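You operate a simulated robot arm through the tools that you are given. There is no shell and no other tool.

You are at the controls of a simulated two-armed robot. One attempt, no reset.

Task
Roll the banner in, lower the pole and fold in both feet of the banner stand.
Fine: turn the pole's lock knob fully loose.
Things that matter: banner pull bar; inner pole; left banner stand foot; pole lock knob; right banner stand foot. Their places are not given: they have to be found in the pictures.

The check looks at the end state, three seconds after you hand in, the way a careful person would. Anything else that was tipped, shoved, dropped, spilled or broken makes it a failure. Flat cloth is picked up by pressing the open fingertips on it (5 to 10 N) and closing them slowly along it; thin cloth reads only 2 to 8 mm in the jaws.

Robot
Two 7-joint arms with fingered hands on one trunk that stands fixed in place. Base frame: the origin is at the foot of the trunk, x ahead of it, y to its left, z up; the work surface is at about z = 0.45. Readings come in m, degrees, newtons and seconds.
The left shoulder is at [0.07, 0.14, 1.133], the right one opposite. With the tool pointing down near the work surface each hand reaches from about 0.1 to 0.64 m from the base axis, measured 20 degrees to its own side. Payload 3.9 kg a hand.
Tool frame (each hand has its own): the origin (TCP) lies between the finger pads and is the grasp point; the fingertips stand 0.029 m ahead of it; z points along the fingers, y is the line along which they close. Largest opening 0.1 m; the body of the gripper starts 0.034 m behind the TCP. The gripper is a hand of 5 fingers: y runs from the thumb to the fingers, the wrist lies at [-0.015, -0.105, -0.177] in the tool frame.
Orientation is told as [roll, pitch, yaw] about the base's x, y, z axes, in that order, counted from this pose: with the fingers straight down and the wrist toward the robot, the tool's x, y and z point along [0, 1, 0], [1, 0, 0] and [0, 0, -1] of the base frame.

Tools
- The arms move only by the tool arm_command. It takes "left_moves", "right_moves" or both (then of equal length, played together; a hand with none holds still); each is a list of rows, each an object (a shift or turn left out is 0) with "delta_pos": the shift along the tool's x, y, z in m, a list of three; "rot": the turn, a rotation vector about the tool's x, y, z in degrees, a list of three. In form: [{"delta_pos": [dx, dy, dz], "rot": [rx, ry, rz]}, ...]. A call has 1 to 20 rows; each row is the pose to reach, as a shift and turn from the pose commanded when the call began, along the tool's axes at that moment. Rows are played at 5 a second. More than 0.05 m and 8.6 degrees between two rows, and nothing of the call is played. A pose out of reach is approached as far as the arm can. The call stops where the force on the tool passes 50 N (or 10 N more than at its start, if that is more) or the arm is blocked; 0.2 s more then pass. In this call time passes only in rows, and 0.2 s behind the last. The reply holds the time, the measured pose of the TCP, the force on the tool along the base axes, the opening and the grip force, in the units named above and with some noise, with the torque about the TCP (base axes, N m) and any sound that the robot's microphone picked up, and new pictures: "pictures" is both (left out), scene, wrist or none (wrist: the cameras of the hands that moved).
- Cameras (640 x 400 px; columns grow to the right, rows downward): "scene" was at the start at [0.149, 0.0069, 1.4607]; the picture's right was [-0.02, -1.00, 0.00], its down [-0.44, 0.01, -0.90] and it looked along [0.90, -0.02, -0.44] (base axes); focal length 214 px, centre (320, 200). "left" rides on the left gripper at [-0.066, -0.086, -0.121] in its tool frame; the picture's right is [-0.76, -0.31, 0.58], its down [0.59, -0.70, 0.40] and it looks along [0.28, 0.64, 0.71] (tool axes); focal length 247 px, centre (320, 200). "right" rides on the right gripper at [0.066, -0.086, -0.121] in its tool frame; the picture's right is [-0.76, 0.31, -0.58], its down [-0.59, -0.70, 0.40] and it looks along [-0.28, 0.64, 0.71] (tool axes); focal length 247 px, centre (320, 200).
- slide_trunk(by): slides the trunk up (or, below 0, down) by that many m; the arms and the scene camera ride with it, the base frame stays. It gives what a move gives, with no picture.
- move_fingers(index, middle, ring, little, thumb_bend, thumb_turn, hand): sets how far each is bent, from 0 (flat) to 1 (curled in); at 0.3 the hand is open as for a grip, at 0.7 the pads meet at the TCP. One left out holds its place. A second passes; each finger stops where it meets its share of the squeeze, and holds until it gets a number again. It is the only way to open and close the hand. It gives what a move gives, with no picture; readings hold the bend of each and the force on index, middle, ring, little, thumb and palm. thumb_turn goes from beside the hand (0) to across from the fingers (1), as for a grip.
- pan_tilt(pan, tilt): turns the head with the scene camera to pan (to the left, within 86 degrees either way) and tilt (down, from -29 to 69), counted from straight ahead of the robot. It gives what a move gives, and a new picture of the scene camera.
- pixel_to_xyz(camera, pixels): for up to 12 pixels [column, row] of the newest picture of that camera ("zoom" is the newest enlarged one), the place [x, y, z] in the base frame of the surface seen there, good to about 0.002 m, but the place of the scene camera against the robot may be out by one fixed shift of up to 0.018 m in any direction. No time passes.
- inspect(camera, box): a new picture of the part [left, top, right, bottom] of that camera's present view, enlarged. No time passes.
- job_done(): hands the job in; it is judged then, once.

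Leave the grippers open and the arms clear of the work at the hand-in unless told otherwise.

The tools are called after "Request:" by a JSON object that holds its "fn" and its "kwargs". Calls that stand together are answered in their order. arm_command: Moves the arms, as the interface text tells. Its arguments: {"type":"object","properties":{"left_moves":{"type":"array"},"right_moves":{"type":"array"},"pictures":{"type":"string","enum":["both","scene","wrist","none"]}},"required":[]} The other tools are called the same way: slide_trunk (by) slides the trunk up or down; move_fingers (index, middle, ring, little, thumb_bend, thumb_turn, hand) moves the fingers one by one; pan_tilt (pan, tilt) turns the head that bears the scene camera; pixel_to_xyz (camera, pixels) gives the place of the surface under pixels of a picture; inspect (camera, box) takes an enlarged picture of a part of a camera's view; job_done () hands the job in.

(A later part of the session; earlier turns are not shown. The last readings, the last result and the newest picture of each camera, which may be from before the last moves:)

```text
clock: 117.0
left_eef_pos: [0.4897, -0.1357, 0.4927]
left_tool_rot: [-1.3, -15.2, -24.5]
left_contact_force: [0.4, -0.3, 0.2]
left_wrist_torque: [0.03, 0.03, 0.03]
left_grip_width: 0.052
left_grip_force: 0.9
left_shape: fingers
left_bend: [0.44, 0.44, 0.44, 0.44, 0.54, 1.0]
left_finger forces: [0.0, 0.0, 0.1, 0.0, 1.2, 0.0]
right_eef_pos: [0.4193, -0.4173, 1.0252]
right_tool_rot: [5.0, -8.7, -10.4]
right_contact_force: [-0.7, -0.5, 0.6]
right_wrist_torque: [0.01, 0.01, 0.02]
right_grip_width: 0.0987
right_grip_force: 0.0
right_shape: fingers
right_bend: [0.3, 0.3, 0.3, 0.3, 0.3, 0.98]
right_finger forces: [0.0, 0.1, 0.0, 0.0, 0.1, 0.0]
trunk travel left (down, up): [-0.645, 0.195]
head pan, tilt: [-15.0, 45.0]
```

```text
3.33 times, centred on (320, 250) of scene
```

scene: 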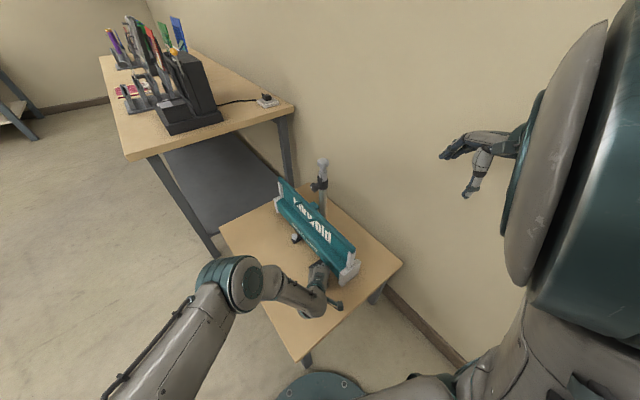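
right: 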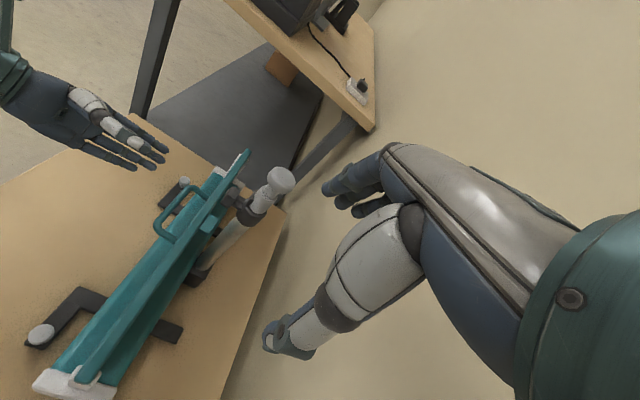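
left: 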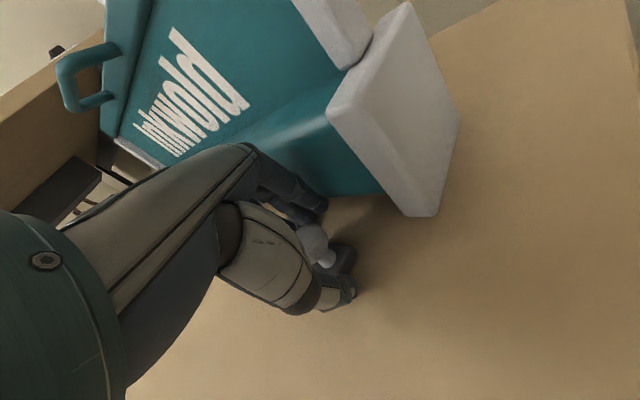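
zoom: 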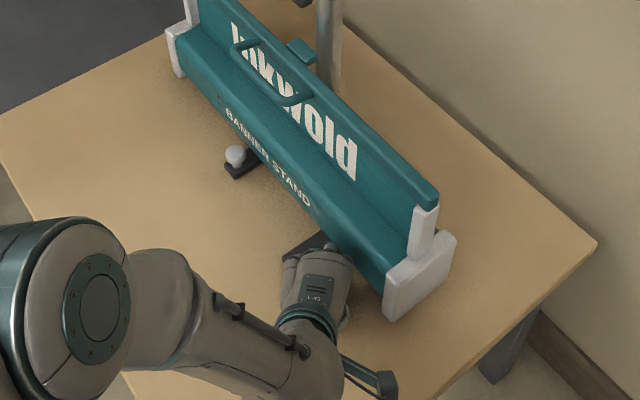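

The ball is between thumb and fingers, with 1.2 N on the thumb. I'll close gently on it.

Request:
{"fn": "move_fingers", "kwargs": {"hand": "left", "index": 0.6, "middle": 0.6, "ring": 0.58, "little": 0.58, "thumb_bend": 0.64}}

Request:
{"fn": "inspect", "kwargs": {"camera": "left", "box": [240, 150, 420, 310]}}

```text
clock: 118.0
left_eef_pos: [0.4885, -0.1347, 0.4914]
left_tool_rot: [-1.2, -15.1, -24.3]
left_contact_force: [-1.9, 0.0, -0.3]
left_wrist_torque: [0.01, 0.04, 0.02]
left_grip_width: 0.0231
left_grip_force: 0.3
left_shape: fingers
left_bend: [0.6, 0.6, 0.57, 0.57, 0.63, 1.0]
left_finger forces: [0.0, 0.1, 0.0, 0.1, 1.0, 0.0]
right_eef_pos: [0.419, -0.4178, 1.025]
right_tool_rot: [5.0, -8.6, -10.4]
right_contact_force: [-0.3, 0.0, 0.3]
right_wrist_torque: [-0.02, -0.04, 0.03]
right_grip_width: 0.0986
right_grip_force: 0.0
right_shape: fingers
right_bend: [0.3, 0.3, 0.3, 0.3, 0.3, 0.98]
right_finger forces: [0.0, 0.0, 0.1, 0.1, 0.0, 0.1]
trunk travel left (down, up): [-0.645, 0.195]
head pan, tilt: [-15.0, 45.0]
```

```text
2.50 times, centred on (330, 230) of left
```

zoom: 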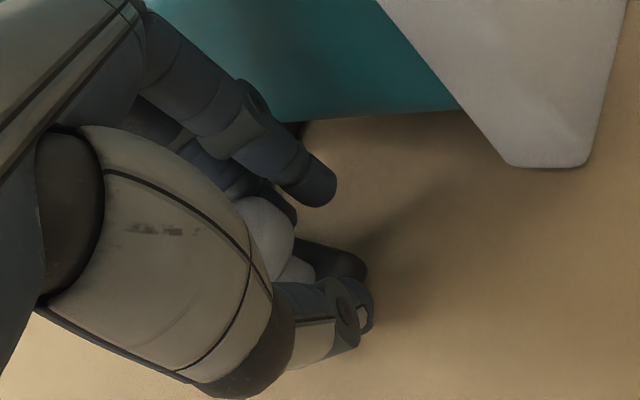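

The ball has shifted within the hand as it closed. I'll measure it.

Request:
{"fn": "arm_command", "kwargs": {"left_moves": [{"delta_pos": [0, 0, 0], "rot": [0, 0, 0]}], "pictures": "wrist"}}

Request:
{"fn": "pixel_to_xyz", "kwargs": {"camera": "left", "pixels": [[307, 243], [312, 248], [303, 235], [335, 255], [340, 260], [325, 225], [310, 232], [346, 275]]}}

```text
clock: 118.3
left_eef_pos: [0.4893, -0.1366, 0.4922]
left_tool_rot: [-1.3, -15.2, -24.5]
left_contact_force: [-1.9, 0.3, -0.1]
left_wrist_torque: [-0.03, 0.01, 0.06]
left_grip_width: 0.0229
left_grip_force: 0.7
left_shape: fingers
left_bend: [0.6, 0.6, 0.57, 0.57, 0.63, 1.0]
left_finger forces: [0.0, 0.0, 0.0, 0.0, 1.0, 0.0]
right_eef_pos: [0.4196, -0.4167, 1.0246]
right_tool_rot: [4.9, -8.7, -10.3]
right_contact_force: [0.2, 0.0, 0.4]
right_wrist_torque: [0.02, -0.02, 0.0]
right_grip_width: 0.0988
right_grip_force: 0.1
right_shape: fingers
right_bend: [0.3, 0.3, 0.3, 0.3, 0.3, 0.98]
right_finger forces: [0.0, 0.1, 0.0, 0.0, 0.0, 0.0]
trunk travel left (down, up): [-0.645, 0.195]
head pan, tilt: [-15.0, 45.0]
```

left: 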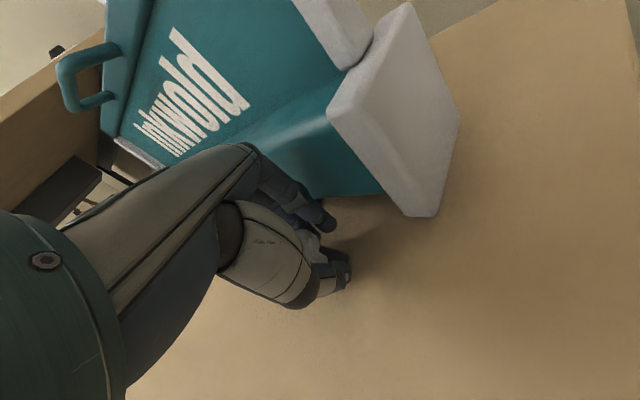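

```text
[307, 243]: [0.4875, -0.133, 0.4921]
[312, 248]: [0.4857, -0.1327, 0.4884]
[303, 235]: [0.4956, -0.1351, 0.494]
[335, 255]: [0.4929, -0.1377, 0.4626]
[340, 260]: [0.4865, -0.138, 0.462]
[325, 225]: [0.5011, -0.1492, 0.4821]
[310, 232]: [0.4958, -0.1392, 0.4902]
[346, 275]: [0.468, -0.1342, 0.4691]
```

The ball is now nearer (0.496, -0.128), with the index on its inner side, which suits the outward swing that comes first. I'll close a bit more to cage it and then follow the first 30 degrees of the arc.

Request:
{"fn": "move_fingers", "kwargs": {"hand": "left", "index": 0.66, "middle": 0.66, "ring": 0.6, "little": 0.6}}

Request:
{"fn": "arm_command", "kwargs": {"left_moves": [{"delta_pos": [0.0097, 0.0018, 0.0005], "rot": [0, 0, 0]}, {"delta_pos": [0.019, 0.0046, 0.0012], "rot": [0, 0, 0]}, {"delta_pos": [0.0283, 0.0081, 0.0022], "rot": [0, 0, 0]}], "pictures": "both"}}

Request:
{"fn": "inspect", "kwargs": {"camera": "left", "box": [240, 150, 420, 310]}}

Request:
{"fn": "inspect", "kwargs": {"camera": "scene", "box": [260, 190, 380, 310]}}

```text
clock: 119.3
left_eef_pos: [0.4895, -0.1354, 0.4917]
left_tool_rot: [-1.3, -15.2, -24.4]
left_contact_force: [1.5, -1.6, -0.1]
left_wrist_torque: [0.01, 0.02, -0.01]
left_grip_width: 0.0158
left_grip_force: 1.6
left_shape: fingers
left_bend: [0.66, 0.63, 0.6, 0.6, 0.63, 1.0]
left_finger forces: [0.0, 2.8, 0.0, 0.0, 1.2, 0.0]
right_eef_pos: [0.4206, -0.4172, 1.0247]
right_tool_rot: [5.0, -8.7, -10.3]
right_contact_force: [0.3, 0.3, 0.5]
right_wrist_torque: [0.0, 0.02, 0.02]
right_grip_width: 0.0985
right_grip_force: 0.0
right_shape: fingers
right_bend: [0.3, 0.3, 0.3, 0.3, 0.3, 0.98]
right_finger forces: [0.0, 0.1, 0.1, 0.0, 0.0, 0.1]
trunk travel left (down, up): [-0.645, 0.195]
head pan, tilt: [-15.0, 45.0]
```

```text
clock: 120.2
left_eef_pos: [0.5083, -0.115, 0.4902]
left_tool_rot: [-1.3, -15.1, -24.5]
left_contact_force: [1.8, -2.7, 1.7]
left_wrist_torque: [0.0, 0.0, -0.1]
left_grip_width: 0.0148
left_grip_force: 1.6
left_shape: fingers
left_bend: [0.66, 0.63, 0.6, 0.6, 0.63, 1.0]
left_finger forces: [0.0, 3.1, 0.0, 0.0, 0.5, 0.1]
right_eef_pos: [0.4197, -0.418, 1.0251]
right_tool_rot: [4.9, -8.8, -10.4]
right_contact_force: [0.7, -0.5, 0.4]
right_wrist_torque: [0.02, -0.01, -0.01]
right_grip_width: 0.0985
right_grip_force: 0.2
right_shape: fingers
right_bend: [0.3, 0.3, 0.3, 0.3, 0.3, 0.98]
right_finger forces: [0.0, 0.0, 0.1, 0.0, 0.0, 0.0]
trunk travel left (down, up): [-0.645, 0.195]
head pan, tilt: [-15.0, 45.0]
```

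scene: 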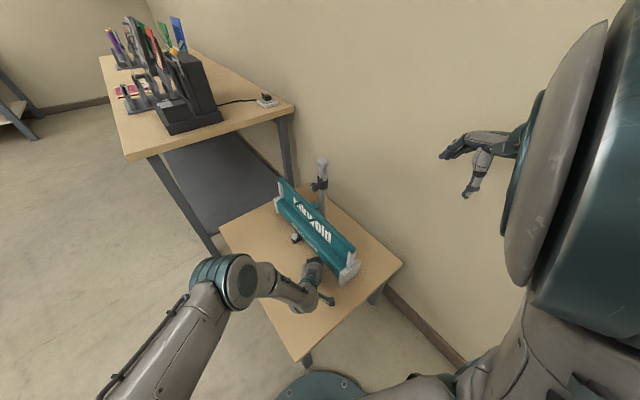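
left: 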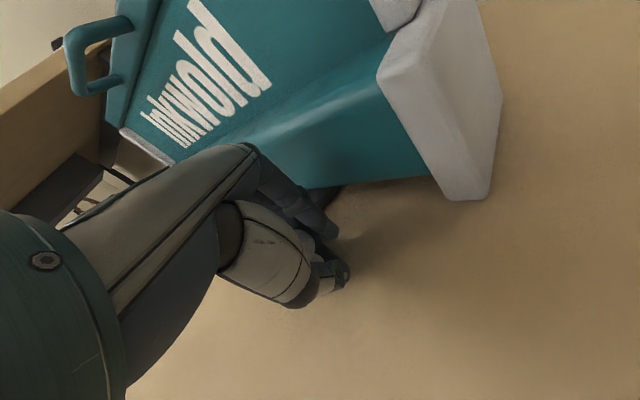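

```text
2.50 times, centred on (330, 230) of left
```

zoom: 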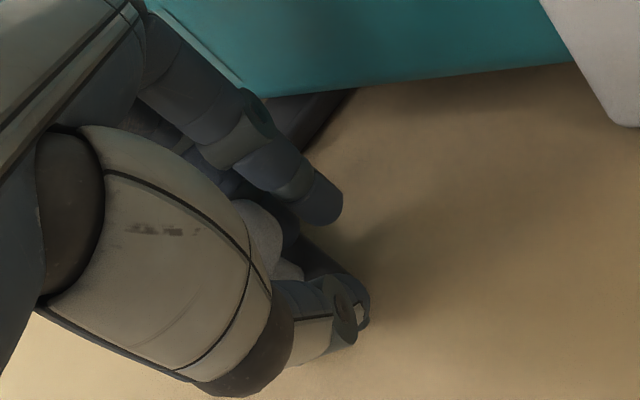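

```text
3.33 times, centred on (320, 250) of scene
```

zoom: 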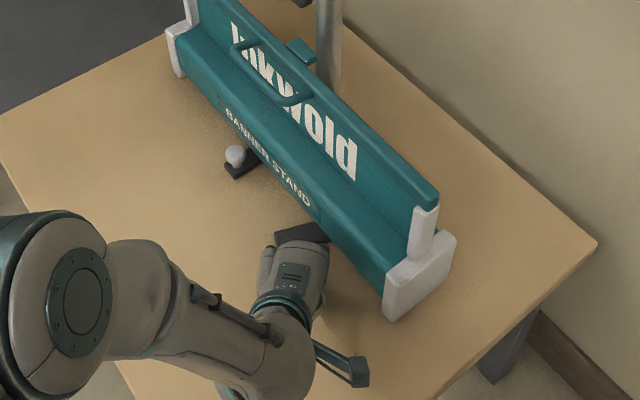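

The foot follows the hand. I'll continue the arc for another 35 degrees, turning the hand 8 degrees the other way so the index stays clear of the base.

Request:
{"fn": "arm_command", "kwargs": {"left_moves": [{"delta_pos": [0.0087, 0.0042, 0.0011], "rot": [0, 0.3, -1.1]}, {"delta_pos": [0.0172, 0.0092, 0.0024], "rot": [0, 0.6, -2.2]}, {"delta_pos": [0.0251, 0.0148, 0.004], "rot": [0, 0.9, -3.3]}, {"delta_pos": [0.0326, 0.0212, 0.0057], "rot": [0, 1.2, -4.4]}, {"delta_pos": [0.0393, 0.028, 0.0075], "rot": [0, 1.5, -5.5]}, {"delta_pos": [0.0455, 0.0355, 0.0096], "rot": [0, 1.8, -6.6]}, {"delta_pos": [0.0508, 0.0434, 0.0117], "rot": [0, 2.1, -7.7]}], "pictures": "both"}}

Request:
{"fn": "inspect", "kwargs": {"camera": "left", "box": [240, 150, 420, 310]}}

Request:
{"fn": "inspect", "kwargs": {"camera": "scene", "box": [260, 190, 380, 310]}}

```text
clock: 121.8
left_eef_pos: [0.5696, -0.0869, 0.4899]
left_tool_rot: [-1.2, -14.9, -16.5]
left_contact_force: [0.7, -7.4, 4.5]
left_wrist_torque: [-0.01, 0.0, -0.2]
left_grip_width: 0.0161
left_grip_force: 5.7
left_shape: fingers
left_bend: [0.66, 0.61, 0.6, 0.6, 0.63, 1.0]
left_finger forces: [0.1, 9.0, 0.0, 0.0, 3.5, 0.0]
right_eef_pos: [0.4202, -0.4163, 1.0269]
right_tool_rot: [5.1, -8.7, -10.5]
right_contact_force: [0.1, 0.5, 0.0]
right_wrist_torque: [0.01, -0.03, -0.01]
right_grip_width: 0.0988
right_grip_force: 0.0
right_shape: fingers
right_bend: [0.3, 0.3, 0.3, 0.3, 0.3, 0.98]
right_finger forces: [0.0, 0.0, 0.0, 0.0, 0.0, 0.0]
trunk travel left (down, up): [-0.645, 0.195]
head pan, tilt: [-15.0, 45.0]
```

scene: 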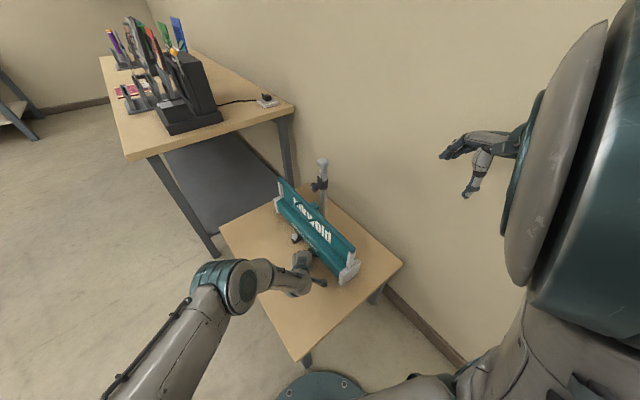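
left: 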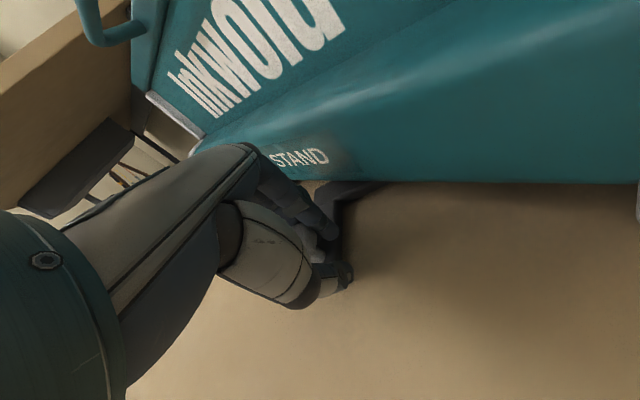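

```text
2.50 times, centred on (330, 230) of left
```

zoom: 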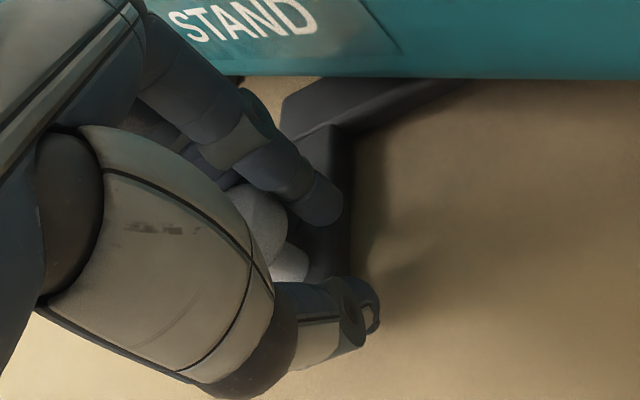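

```text
3.33 times, centred on (320, 250) of scene
```

zoom: 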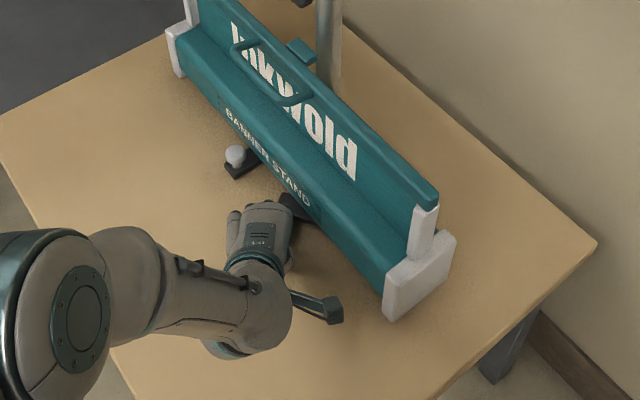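

It follows, now with about 8 N pulling outward, so the hand is a few millimetres outside the true arc. I'll measure the arm's edge to get its angle.

Request:
{"fn": "pixel_to_xyz", "kwargs": {"camera": "left", "pixels": [[305, 240], [308, 244], [341, 205], [340, 220], [339, 235], [338, 240], [334, 232], [375, 188], [350, 195], [315, 258]]}}

```text
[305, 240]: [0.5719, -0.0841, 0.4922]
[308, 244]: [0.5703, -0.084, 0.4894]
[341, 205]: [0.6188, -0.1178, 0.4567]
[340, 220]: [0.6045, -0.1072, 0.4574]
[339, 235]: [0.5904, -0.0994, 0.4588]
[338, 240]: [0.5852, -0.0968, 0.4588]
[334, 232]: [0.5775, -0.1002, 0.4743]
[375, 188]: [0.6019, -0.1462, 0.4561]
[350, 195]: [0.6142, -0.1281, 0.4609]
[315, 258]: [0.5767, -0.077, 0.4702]
```

By the arm's edge the foot has turned 56 of 90 degrees and sits where predicted. I'll go on 28 degrees more, stopping before the index would touch the base's front.

Request:
{"fn": "arm_command", "kwargs": {"left_moves": [{"delta_pos": [0.0016, 0.0095, 0.0025], "rot": [0, 0.3, -1.1]}, {"delta_pos": [0.0043, 0.0186, 0.0049], "rot": [0, 0.6, -2.3]}, {"delta_pos": [0.006, 0.0278, 0.0074], "rot": [0, 0.9, -3.4]}, {"delta_pos": [0.007, 0.0371, 0.0098], "rot": [0, 1.2, -4.5]}, {"delta_pos": [0.007, 0.0464, 0.0123], "rot": [0, 1.5, -5.7]}, {"delta_pos": [0.0067, 0.052, 0.0138], "rot": [0, 1.8, -6.8]}], "pictures": "both"}}

Request:
{"fn": "inspect", "kwargs": {"camera": "left", "box": [240, 150, 420, 310]}}

Request:
{"fn": "inspect", "kwargs": {"camera": "scene", "box": [260, 190, 380, 310]}}

```text
clock: 123.2
left_eef_pos: [0.6237, -0.0958, 0.4914]
left_tool_rot: [-1.3, -14.7, -9.3]
left_contact_force: [-1.8, -2.0, 7.1]
left_wrist_torque: [0.05, -0.08, -0.09]
left_grip_width: 0.0166
left_grip_force: 4.7
left_shape: fingers
left_bend: [0.66, 0.65, 0.6, 0.6, 0.63, 1.0]
left_finger forces: [0.0, 7.8, 0.0, 0.1, 1.4, 0.0]
right_eef_pos: [0.418, -0.4172, 1.0266]
right_tool_rot: [5.0, -8.7, -10.4]
right_contact_force: [-0.1, -0.2, -1.0]
right_wrist_torque: [-0.02, 0.0, 0.0]
right_grip_width: 0.0985
right_grip_force: 0.1
right_shape: fingers
right_bend: [0.3, 0.3, 0.3, 0.3, 0.3, 0.98]
right_finger forces: [0.0, 0.0, 0.0, 0.0, 0.1, 0.0]
trunk travel left (down, up): [-0.645, 0.195]
head pan, tilt: [-15.0, 45.0]
```

scene: 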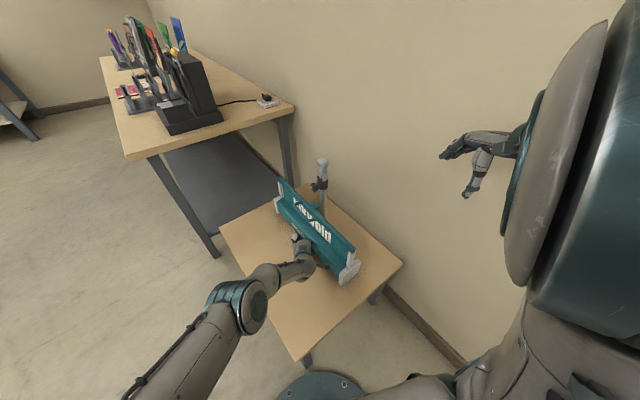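
left: 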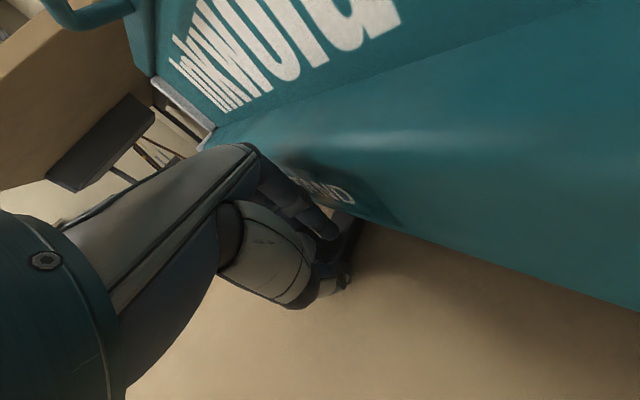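

```text
2.50 times, centred on (330, 230) of left
```

zoom: 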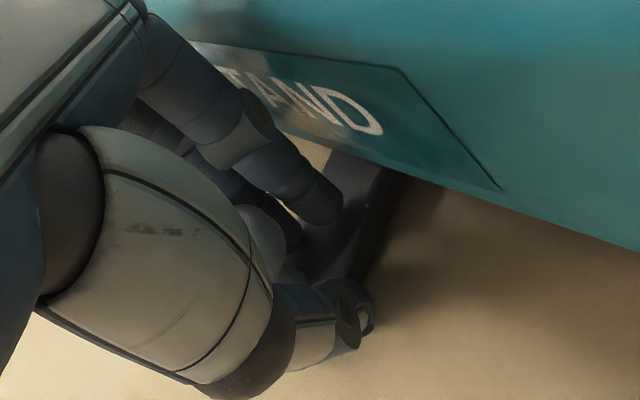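

```text
3.33 times, centred on (320, 250) of scene
```

zoom: 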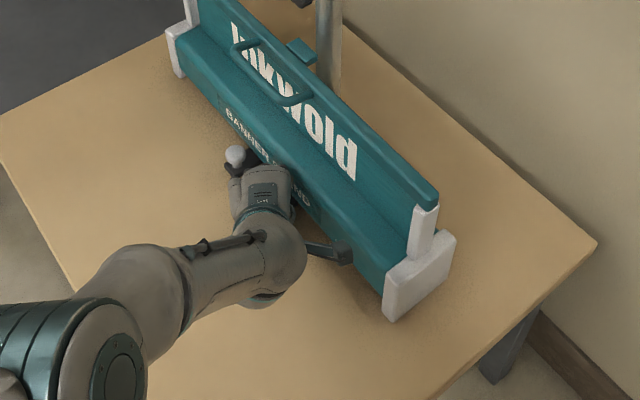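

The foot is close to folded, and the ring and little fingers are near the other ball but read no force. I'll measure the arm's edge angle and the left ball's place.

Request:
{"fn": "pixel_to_xyz", "kwargs": {"camera": "left", "pixels": [[347, 255], [350, 245], [354, 235], [358, 226], [361, 220], [306, 243], [311, 250], [330, 232]]}}

Request:
{"fn": "pixel_to_xyz", "kwargs": {"camera": "scene", "pixels": [[294, 236], [296, 237], [301, 243]]}}

```text
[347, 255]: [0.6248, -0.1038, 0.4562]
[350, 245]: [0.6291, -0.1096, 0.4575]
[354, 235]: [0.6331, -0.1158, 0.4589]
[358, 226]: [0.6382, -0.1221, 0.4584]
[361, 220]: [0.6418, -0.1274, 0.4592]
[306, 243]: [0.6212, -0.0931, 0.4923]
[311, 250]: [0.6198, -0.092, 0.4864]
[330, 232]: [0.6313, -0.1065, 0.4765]
```

```text
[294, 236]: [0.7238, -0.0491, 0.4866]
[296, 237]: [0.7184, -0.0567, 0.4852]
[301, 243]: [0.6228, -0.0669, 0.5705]
```

The arm's edge is at 126 degrees, so 78 of 90 degrees are done. For the last part I'll let go and push from outside: first open a little and lift straight up.

Request:
{"fn": "move_fingers", "kwargs": {"hand": "left", "index": 0.58, "middle": 0.56, "ring": 0.56, "little": 0.56, "thumb_bend": 0.48}}

Request:
{"fn": "arm_command", "kwargs": {"left_moves": [{"delta_pos": [0, 0.0038, -0.0145], "rot": [0, 0, 0]}, {"delta_pos": [0, 0.0076, -0.029], "rot": [0, 0, 0]}, {"delta_pos": [0, 0.0114, -0.0435], "rot": [0, 0, 0]}, {"delta_pos": [0.01, 0.0, -0.058], "rot": [0, 0, 0]}, {"delta_pos": [0.025, -0.025, -0.06], "rot": [0, 0, 0]}], "pictures": "both"}}

Request:
{"fn": "inspect", "kwargs": {"camera": "left", "box": [280, 130, 560, 330]}}

```text
clock: 124.2
left_eef_pos: [0.6223, -0.0971, 0.4911]
left_tool_rot: [-1.1, -14.7, -9.5]
left_contact_force: [0.6, 0.2, 6.1]
left_wrist_torque: [0.02, 0.1, 0.02]
left_grip_width: 0.0388
left_grip_force: 2.9
left_shape: fingers
left_bend: [0.57, 0.56, 0.56, 0.56, 0.51, 1.0]
left_finger forces: [0.0, 0.0, 0.0, 0.0, 5.6, 0.0]
right_eef_pos: [0.4203, -0.4164, 1.025]
right_tool_rot: [5.0, -8.7, -10.4]
right_contact_force: [0.2, -0.6, -0.6]
right_wrist_torque: [-0.03, 0.01, -0.03]
right_grip_width: 0.0986
right_grip_force: 0.1
right_shape: fingers
right_bend: [0.3, 0.3, 0.3, 0.3, 0.3, 0.98]
right_finger forces: [0.0, 0.0, 0.0, 0.0, 0.1, 0.1]
trunk travel left (down, up): [-0.645, 0.195]
head pan, tilt: [-15.0, 45.0]
```

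```text
clock: 125.3
left_eef_pos: [0.5892, -0.0638, 0.5416]
left_tool_rot: [-1.4, -14.8, -9.5]
left_contact_force: [0.3, 1.3, 0.2]
left_wrist_torque: [-0.04, -0.02, -0.04]
left_grip_width: 0.0434
left_grip_force: 0.1
left_shape: fingers
left_bend: [0.57, 0.56, 0.56, 0.56, 0.48, 1.0]
left_finger forces: [0.1, 0.0, 0.1, 0.0, 0.0, 0.0]
right_eef_pos: [0.4208, -0.4165, 1.025]
right_tool_rot: [5.0, -8.7, -10.5]
right_contact_force: [0.6, -0.1, 0.2]
right_wrist_torque: [0.01, 0.02, 0.01]
right_grip_width: 0.0988
right_grip_force: 0.0
right_shape: fingers
right_bend: [0.3, 0.3, 0.3, 0.3, 0.3, 0.98]
right_finger forces: [0.0, 0.1, 0.0, 0.1, 0.0, 0.0]
trunk travel left (down, up): [-0.645, 0.195]
head pan, tilt: [-15.0, 45.0]
```

scene: 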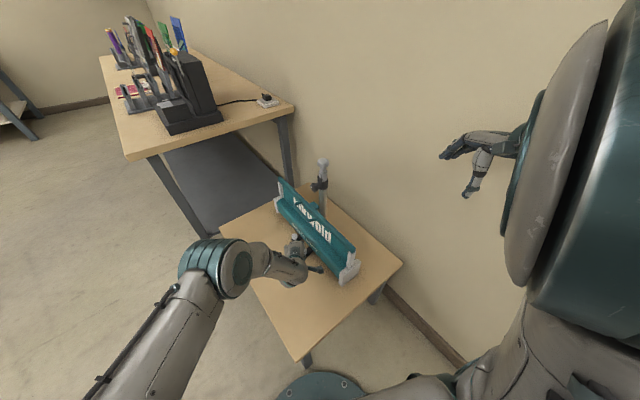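
left: 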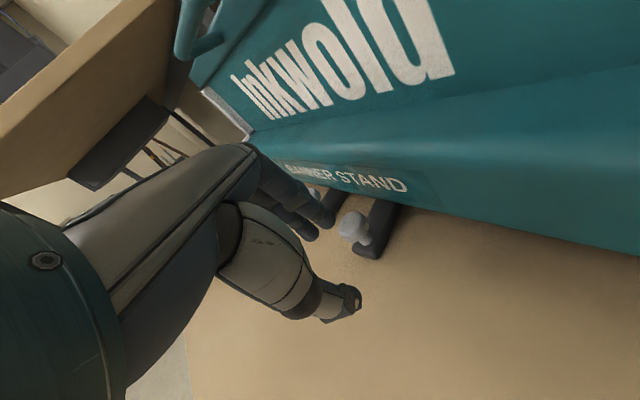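

```text
2.00 times, centred on (420, 230) of left
```

zoom: 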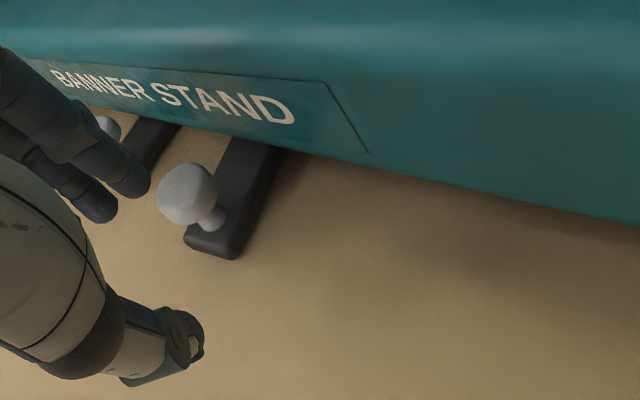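

The hand is clear. Now I'll measure the right foot's ball and arm again.

Request:
{"fn": "pixel_to_xyz", "kwargs": {"camera": "left", "pixels": [[352, 225], [356, 235], [346, 229], [379, 256], [388, 240], [396, 222], [402, 208], [356, 250], [320, 195], [365, 258]]}}

```text
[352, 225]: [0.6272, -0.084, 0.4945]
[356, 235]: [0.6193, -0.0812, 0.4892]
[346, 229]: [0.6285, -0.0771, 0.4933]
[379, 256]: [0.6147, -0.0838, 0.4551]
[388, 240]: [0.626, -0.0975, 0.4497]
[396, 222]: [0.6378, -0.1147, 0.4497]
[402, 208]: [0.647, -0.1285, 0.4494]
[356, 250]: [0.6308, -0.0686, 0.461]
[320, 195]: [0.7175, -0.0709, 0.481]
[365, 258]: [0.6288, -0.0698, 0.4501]
```

The ball is at (0.6275, -0.081) and the arm has turned about 80 degrees. I'll close the hand into a beak, turn it to face the push direction, and lower it just outside the ball.

Request:
{"fn": "move_fingers", "kwargs": {"hand": "left", "index": 0.68, "middle": 0.68, "ring": 0.68, "little": 0.68, "thumb_bend": 0.66}}

Request:
{"fn": "arm_command", "kwargs": {"left_moves": [{"delta_pos": [-0.001, -0.008, 0.01], "rot": [0, -1.3, 5]}, {"delta_pos": [-0.002, -0.012, 0.02], "rot": [0, -2.7, 10.2]}, {"delta_pos": [-0.003, -0.0127, 0.035], "rot": [0, -2.7, 10.2]}, {"delta_pos": [-0.003, -0.0147, 0.0484], "rot": [0, -2.7, 10.2]}], "pictures": "both"}}

Request:
{"fn": "inspect", "kwargs": {"camera": "left", "box": [240, 130, 480, 330]}}

```text
clock: 126.3
left_eef_pos: [0.5904, -0.0637, 0.5411]
left_tool_rot: [-1.2, -14.8, -9.4]
left_contact_force: [0.9, 0.0, -1.0]
left_wrist_torque: [-0.01, -0.02, -0.01]
left_grip_width: 0.0089
left_grip_force: 0.1
left_shape: fingers
left_bend: [0.68, 0.68, 0.68, 0.68, 0.66, 1.0]
left_finger forces: [0.0, 0.0, 0.0, 0.0, 0.0, 0.0]
right_eef_pos: [0.4201, -0.4164, 1.0255]
right_tool_rot: [5.0, -8.6, -10.4]
right_contact_force: [0.8, 0.1, 0.9]
right_wrist_torque: [0.03, -0.02, 0.0]
right_grip_width: 0.0987
right_grip_force: 0.1
right_shape: fingers
right_bend: [0.3, 0.3, 0.3, 0.3, 0.3, 0.98]
right_finger forces: [0.0, 0.0, 0.0, 0.0, 0.0, 0.1]
trunk travel left (down, up): [-0.645, 0.195]
head pan, tilt: [-15.0, 45.0]
```

```text
clock: 127.3
left_eef_pos: [0.5863, -0.0677, 0.4906]
left_tool_rot: [-1.2, -15.0, -20.0]
left_contact_force: [0.4, -0.3, -1.1]
left_wrist_torque: [0.04, 0.0, 0.0]
left_grip_width: 0.0089
left_grip_force: 0.0
left_shape: fingers
left_bend: [0.68, 0.68, 0.68, 0.68, 0.66, 1.0]
left_finger forces: [0.0, 0.1, 0.0, 0.0, 0.0, 0.1]
right_eef_pos: [0.4208, -0.4163, 1.0257]
right_tool_rot: [5.0, -8.6, -10.3]
right_contact_force: [0.7, -0.4, -0.1]
right_wrist_torque: [0.02, 0.01, 0.0]
right_grip_width: 0.099
right_grip_force: 0.1
right_shape: fingers
right_bend: [0.3, 0.3, 0.3, 0.3, 0.3, 0.98]
right_finger forces: [0.0, 0.0, 0.0, 0.1, 0.1, 0.1]
trunk travel left (down, up): [-0.645, 0.195]
head pan, tilt: [-15.0, 45.0]
```

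scene: 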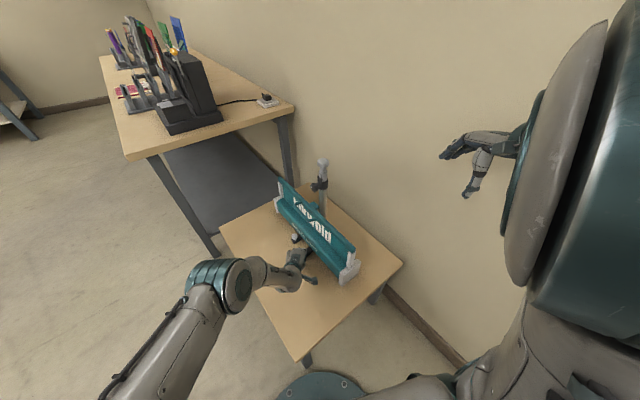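
left: 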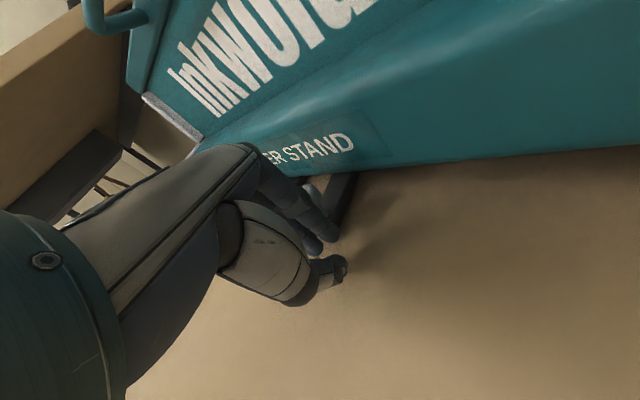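

```text
2.00 times, centred on (360, 230) of left
```

zoom: 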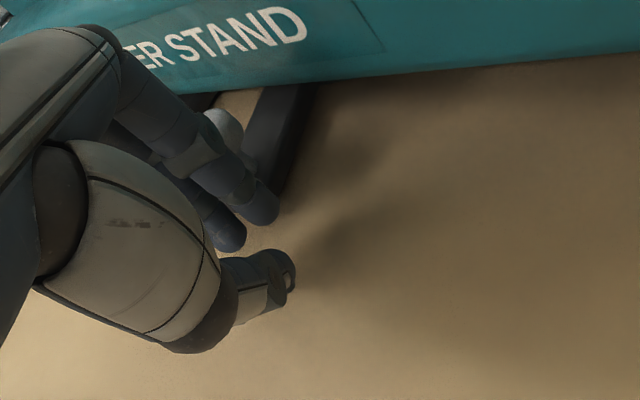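

The beak is on the ball's outer side with no contact. I'll push 3 cm along the hand's heading in small steps.

Request:
{"fn": "arm_command", "kwargs": {"left_moves": [{"delta_pos": [0, 0.0058, 0.0016], "rot": [0, 0, 0]}, {"delta_pos": [0, 0.0116, 0.0031], "rot": [0, 0, 0]}, {"delta_pos": [-0.001, 0.0174, 0.0047], "rot": [0, 0, 0]}, {"delta_pos": [-0.002, 0.0232, 0.0062], "rot": [0, 0, 0]}, {"delta_pos": [-0.003, 0.029, 0.0078], "rot": [0, 0, 0]}], "pictures": "both"}}

Request:
{"fn": "inspect", "kwargs": {"camera": "left", "box": [240, 130, 480, 330]}}

Request:
{"fn": "inspect", "kwargs": {"camera": "scene", "box": [260, 190, 380, 310]}}

```text
clock: 128.6
left_eef_pos: [0.6134, -0.0793, 0.4917]
left_tool_rot: [-1.3, -15.0, -19.8]
left_contact_force: [-5.0, 4.1, 2.5]
left_wrist_torque: [0.02, -0.05, 0.15]
left_grip_width: 0.0088
left_grip_force: 3.6
left_shape: fingers
left_bend: [0.68, 0.71, 0.68, 0.68, 0.66, 1.0]
left_finger forces: [0.1, 7.4, 0.1, 0.1, 0.0, 0.0]
right_eef_pos: [0.4193, -0.4155, 1.0264]
right_tool_rot: [4.9, -8.7, -10.5]
right_contact_force: [0.3, -0.1, -0.1]
right_wrist_torque: [0.02, 0.03, -0.04]
right_grip_width: 0.0988
right_grip_force: 0.0
right_shape: fingers
right_bend: [0.3, 0.3, 0.3, 0.3, 0.3, 0.98]
right_finger forces: [0.0, 0.1, 0.0, 0.0, 0.1, 0.1]
trunk travel left (down, up): [-0.645, 0.195]
head pan, tilt: [-15.0, 45.0]
```

scene: 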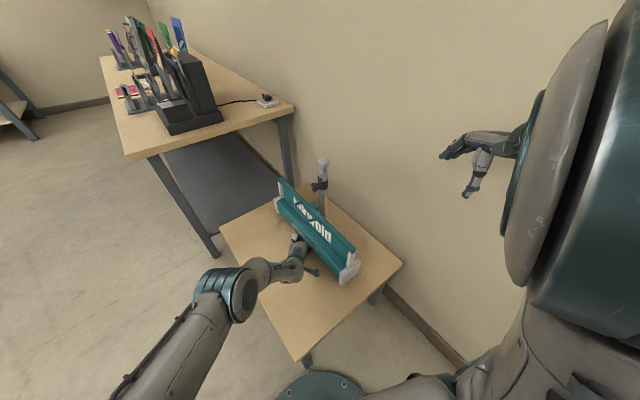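
left: 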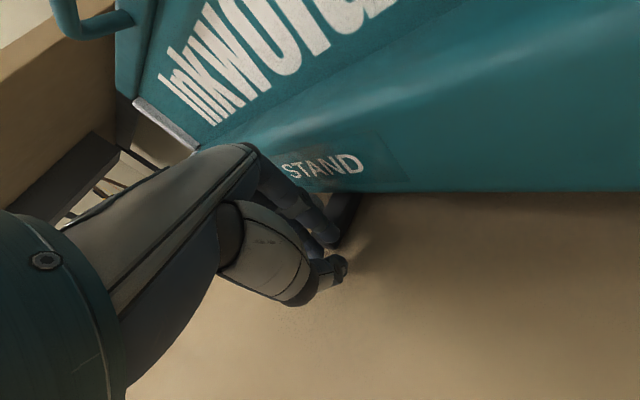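

```text
2.00 times, centred on (360, 230) of left
```

zoom: 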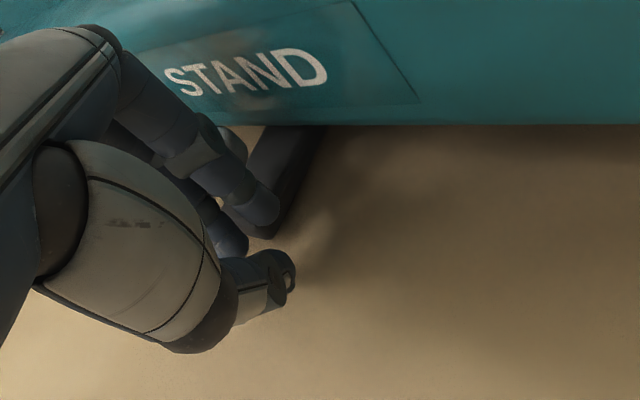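

```text
3.33 times, centred on (320, 250) of scene
```

zoom: 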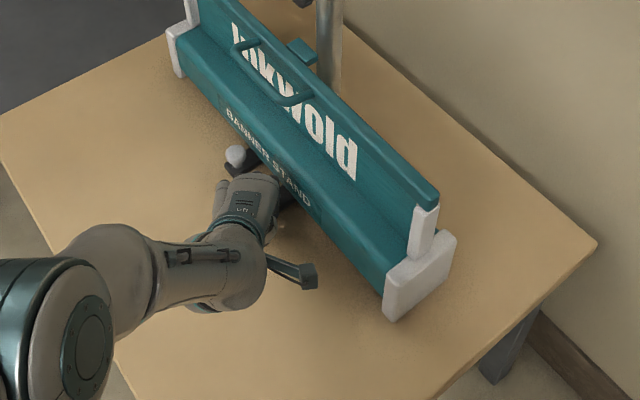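

There's about 6.5 N of resistance now. I'll check the arm's edge angle.

Request:
{"fn": "pixel_to_xyz", "kwargs": {"camera": "left", "pixels": [[361, 198], [357, 208], [353, 216], [349, 225], [345, 234], [342, 242], [318, 200], [338, 246]]}}

```text
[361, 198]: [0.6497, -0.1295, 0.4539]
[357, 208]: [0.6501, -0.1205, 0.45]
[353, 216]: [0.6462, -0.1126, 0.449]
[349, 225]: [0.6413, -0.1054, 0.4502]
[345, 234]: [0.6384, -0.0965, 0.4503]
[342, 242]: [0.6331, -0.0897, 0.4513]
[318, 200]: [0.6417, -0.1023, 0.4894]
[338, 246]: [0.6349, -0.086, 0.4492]
```

That reads between 113 and 119 degrees, so I need a clear view. I'll back off, lift and look.

Request:
{"fn": "arm_command", "kwargs": {"left_moves": [{"delta_pos": [0, -0.0145, -0.0039], "rot": [0, 0, 0]}, {"delta_pos": [0, -0.029, -0.0078], "rot": [0, 0, 0]}, {"delta_pos": [0, -0.035, -0.03], "rot": [0, 0, 0]}, {"delta_pos": [0.01, -0.04, -0.055], "rot": [0, 0, 0]}], "pictures": "wrist"}}

Request:
{"fn": "inspect", "kwargs": {"camera": "left", "box": [280, 130, 560, 330]}}

```text
clock: 129.6
left_eef_pos: [0.5678, -0.0529, 0.5343]
left_tool_rot: [-1.4, -15.1, -20.0]
left_contact_force: [0.4, -0.7, -0.3]
left_wrist_torque: [0.02, -0.03, 0.0]
left_grip_width: 0.0089
left_grip_force: 0.0
left_shape: fingers
left_bend: [0.68, 0.68, 0.68, 0.68, 0.66, 1.0]
left_finger forces: [0.0, 0.0, 0.0, 0.0, 0.1, 0.1]
right_eef_pos: [0.4184, -0.4168, 1.0246]
right_tool_rot: [5.0, -8.6, -10.4]
right_contact_force: [0.4, -0.3, -0.3]
right_wrist_torque: [-0.02, -0.02, 0.02]
right_grip_width: 0.0988
right_grip_force: 0.1
right_shape: fingers
right_bend: [0.3, 0.3, 0.3, 0.3, 0.3, 0.98]
right_finger forces: [0.0, 0.0, 0.1, 0.0, 0.0, 0.0]
trunk travel left (down, up): [-0.645, 0.195]
head pan, tilt: [-15.0, 45.0]
```

left: 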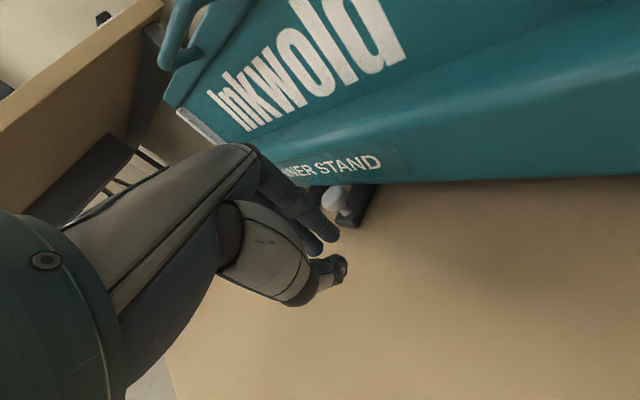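

```text
2.00 times, centred on (420, 230) of left
```

zoom: 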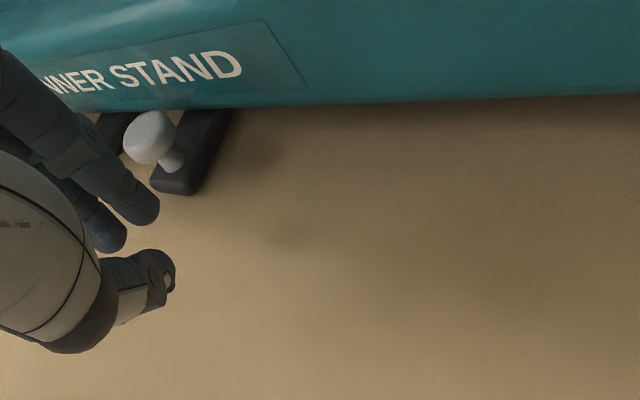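

Request:
{"fn": "pixel_to_xyz", "kwargs": {"camera": "left", "pixels": [[375, 186], [371, 195], [367, 205], [363, 215], [360, 223], [357, 226], [336, 197], [335, 190], [345, 225], [370, 190], [366, 200], [362, 210]]}}

```text
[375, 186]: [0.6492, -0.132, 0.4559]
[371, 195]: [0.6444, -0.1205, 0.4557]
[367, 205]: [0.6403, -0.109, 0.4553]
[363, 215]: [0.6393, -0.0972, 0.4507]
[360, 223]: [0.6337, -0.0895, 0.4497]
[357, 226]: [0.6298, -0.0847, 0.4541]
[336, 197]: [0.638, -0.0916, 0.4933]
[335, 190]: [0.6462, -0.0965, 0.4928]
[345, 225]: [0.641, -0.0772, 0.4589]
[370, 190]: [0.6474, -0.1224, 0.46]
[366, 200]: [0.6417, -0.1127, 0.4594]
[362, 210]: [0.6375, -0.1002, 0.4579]
```

The arm's edge averages 113 degrees, so the right foot is folded fully too. I'll lift the left hand away and open it, then check everything.

Request:
{"fn": "arm_command", "kwargs": {"left_moves": [{"delta_pos": [0.01, -0.02, -0.03], "rot": [0, 0, 0]}, {"delta_pos": [0.025, -0.04, -0.06], "rot": [0, 0, 0]}, {"delta_pos": [0.045, -0.06, -0.09], "rot": [0, 0, 0]}, {"delta_pos": [0.065, -0.07, -0.125], "rot": [0, 0, 0]}, {"delta_pos": [0.085, -0.08, -0.16], "rot": [0, 0, 0]}, {"delta_pos": [0.105, -0.09, -0.195], "rot": [0, 0, 0]}, {"delta_pos": [0.125, -0.09, -0.23], "rot": [0, 0, 0]}], "pictures": "both"}}

Request:
{"fn": "move_fingers", "kwargs": {"hand": "left", "index": 0.3, "middle": 0.3, "ring": 0.3, "little": 0.3, "thumb_bend": 0.3}}

Request:
{"fn": "inspect", "kwargs": {"camera": "left", "box": [240, 60, 600, 300]}}

Request:
{"fn": "inspect", "kwargs": {"camera": "scene", "box": [250, 140, 390, 300]}}

```text
clock: 131.2
left_eef_pos: [0.4754, 0.1191, 0.7321]
left_tool_rot: [-1.3, -15.0, -20.0]
left_contact_force: [0.0, 0.4, -0.2]
left_wrist_torque: [0.01, 0.01, -0.01]
left_grip_width: 0.0089
left_grip_force: 0.2
left_shape: fingers
left_bend: [0.68, 0.68, 0.68, 0.68, 0.66, 1.0]
left_finger forces: [0.0, 0.1, 0.0, 0.0, 0.1, 0.1]
right_eef_pos: [0.4183, -0.4166, 1.0264]
right_tool_rot: [4.9, -8.7, -10.4]
right_contact_force: [-0.2, 0.1, 0.1]
right_wrist_torque: [-0.02, 0.0, -0.02]
right_grip_width: 0.0987
right_grip_force: 0.1
right_shape: fingers
right_bend: [0.3, 0.3, 0.3, 0.3, 0.3, 0.98]
right_finger forces: [0.1, 0.1, 0.1, 0.0, 0.0, 0.1]
trunk travel left (down, up): [-0.645, 0.195]
head pan, tilt: [-15.0, 45.0]
```

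scene: 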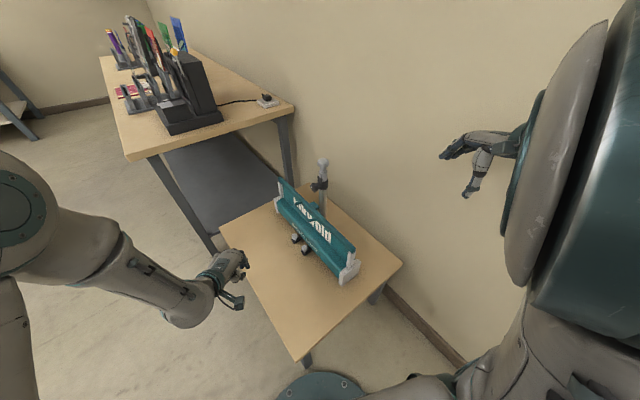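
left: 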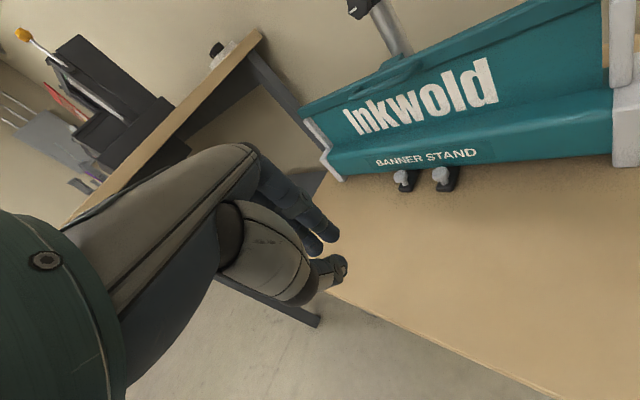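

```text
clock: 132.2
left_eef_pos: [0.4752, 0.1193, 0.7315]
left_tool_rot: [-1.3, -15.0, -20.0]
left_contact_force: [1.7, -0.1, -0.4]
left_wrist_torque: [-0.05, 0.0, -0.02]
left_grip_width: 0.0982
left_grip_force: 0.0
left_shape: fingers
left_bend: [0.3, 0.3, 0.3, 0.3, 0.3, 0.98]
left_finger forces: [0.1, 0.0, 0.0, 0.0, 0.0, 0.1]
right_eef_pos: [0.42, -0.4168, 1.0257]
right_tool_rot: [5.0, -8.8, -10.5]
right_contact_force: [-0.2, -0.1, -0.8]
right_wrist_torque: [0.05, -0.01, 0.0]
right_grip_width: 0.0986
right_grip_force: 0.0
right_shape: fingers
right_bend: [0.3, 0.3, 0.3, 0.3, 0.3, 0.98]
right_finger forces: [0.0, 0.0, 0.1, 0.1, 0.0, 0.0]
trunk travel left (down, up): [-0.645, 0.195]
head pan, tilt: [-15.0, 45.0]
```

```text
1.67 times, centred on (420, 180) of left
```

zoom: 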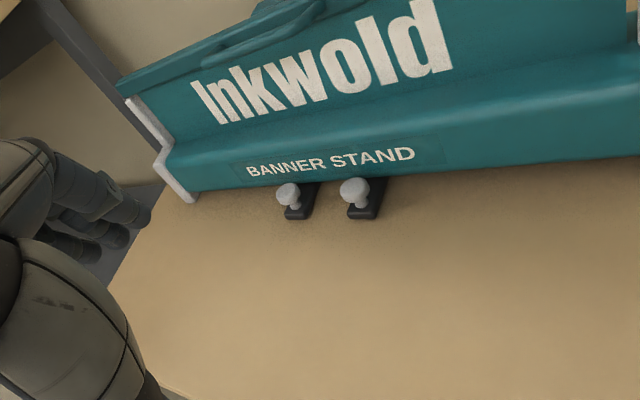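

```text
2.50 times, centred on (320, 220) of scene
```

zoom: 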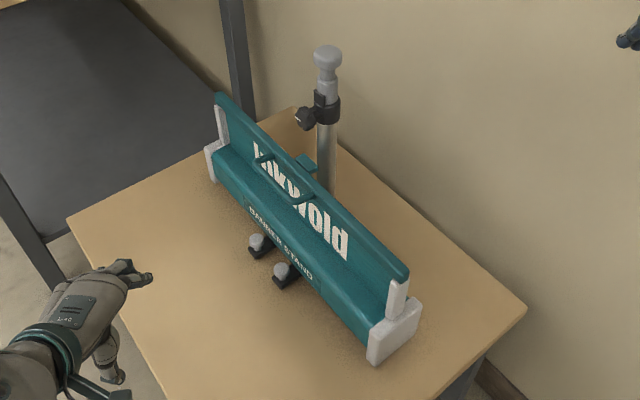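

Both feet are folded in side by side, the bar lies on its posts and the pole is down. I'll check the knob's mark and the bar's height once more.

Request:
{"fn": "inspect", "kwargs": {"camera": "scene", "box": [295, 150, 345, 200]}}

Request:
{"fn": "inspect", "kwargs": {"camera": "right", "box": [0, 100, 360, 400]}}

Request:
{"fn": "pixel_to_xyz", "kwargs": {"camera": "left", "pixels": [[400, 80], [590, 10], [310, 110], [401, 177], [440, 174], [435, 185], [408, 190], [400, 60], [625, 30]]}}

```text
8.00 times, centred on (320, 175) of scene
```

zoom: 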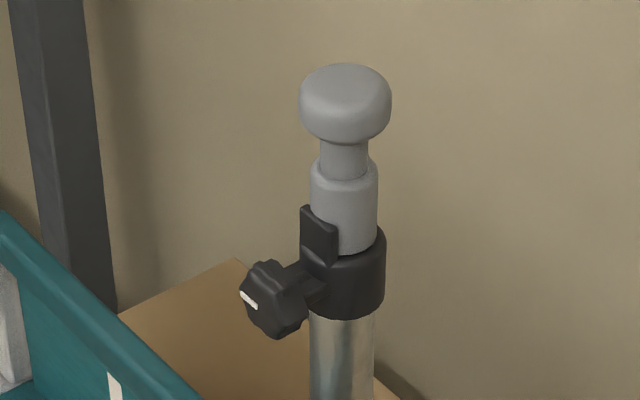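

```text
1.33 times, centred on (180, 250) of right
```

zoom: 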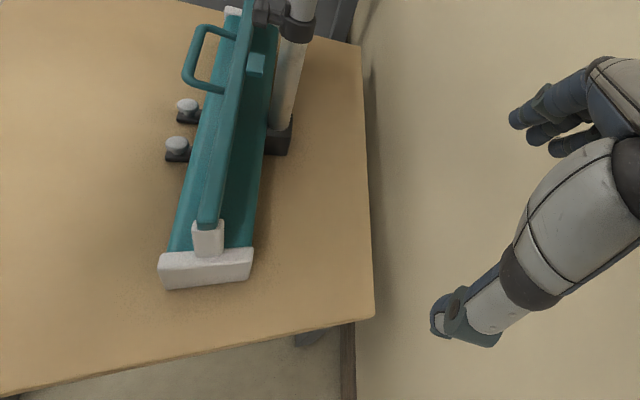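

```text
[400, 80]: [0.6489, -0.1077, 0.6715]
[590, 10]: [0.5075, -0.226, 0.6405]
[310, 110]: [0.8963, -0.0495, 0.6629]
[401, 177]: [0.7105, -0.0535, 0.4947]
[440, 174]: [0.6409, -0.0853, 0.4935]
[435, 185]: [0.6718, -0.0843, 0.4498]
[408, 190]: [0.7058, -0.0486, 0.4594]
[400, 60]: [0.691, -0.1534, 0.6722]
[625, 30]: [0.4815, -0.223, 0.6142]
```

The knob's mark still points to the left (loose stop), and the bar is unchanged at z = 0.67. I'll take one closer look at the two folded arms to confirm both are square.

Request:
{"fn": "inspect", "kwargs": {"camera": "left", "box": [370, 145, 480, 215]}}

Request:
{"fn": "inspect", "kwargs": {"camera": "right", "box": [110, 150, 200, 240]}}

```text
5.71 times, centred on (425, 180) of left
```

zoom: 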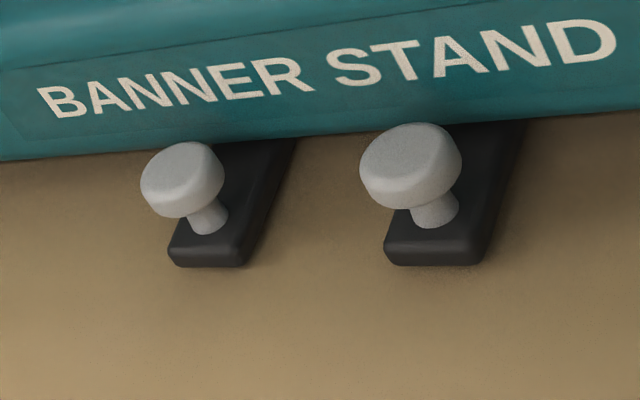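

```text
4.44 times, centred on (155, 195) of right
```

zoom: 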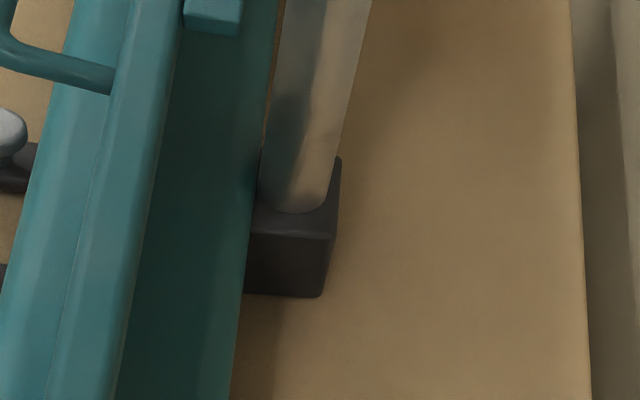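

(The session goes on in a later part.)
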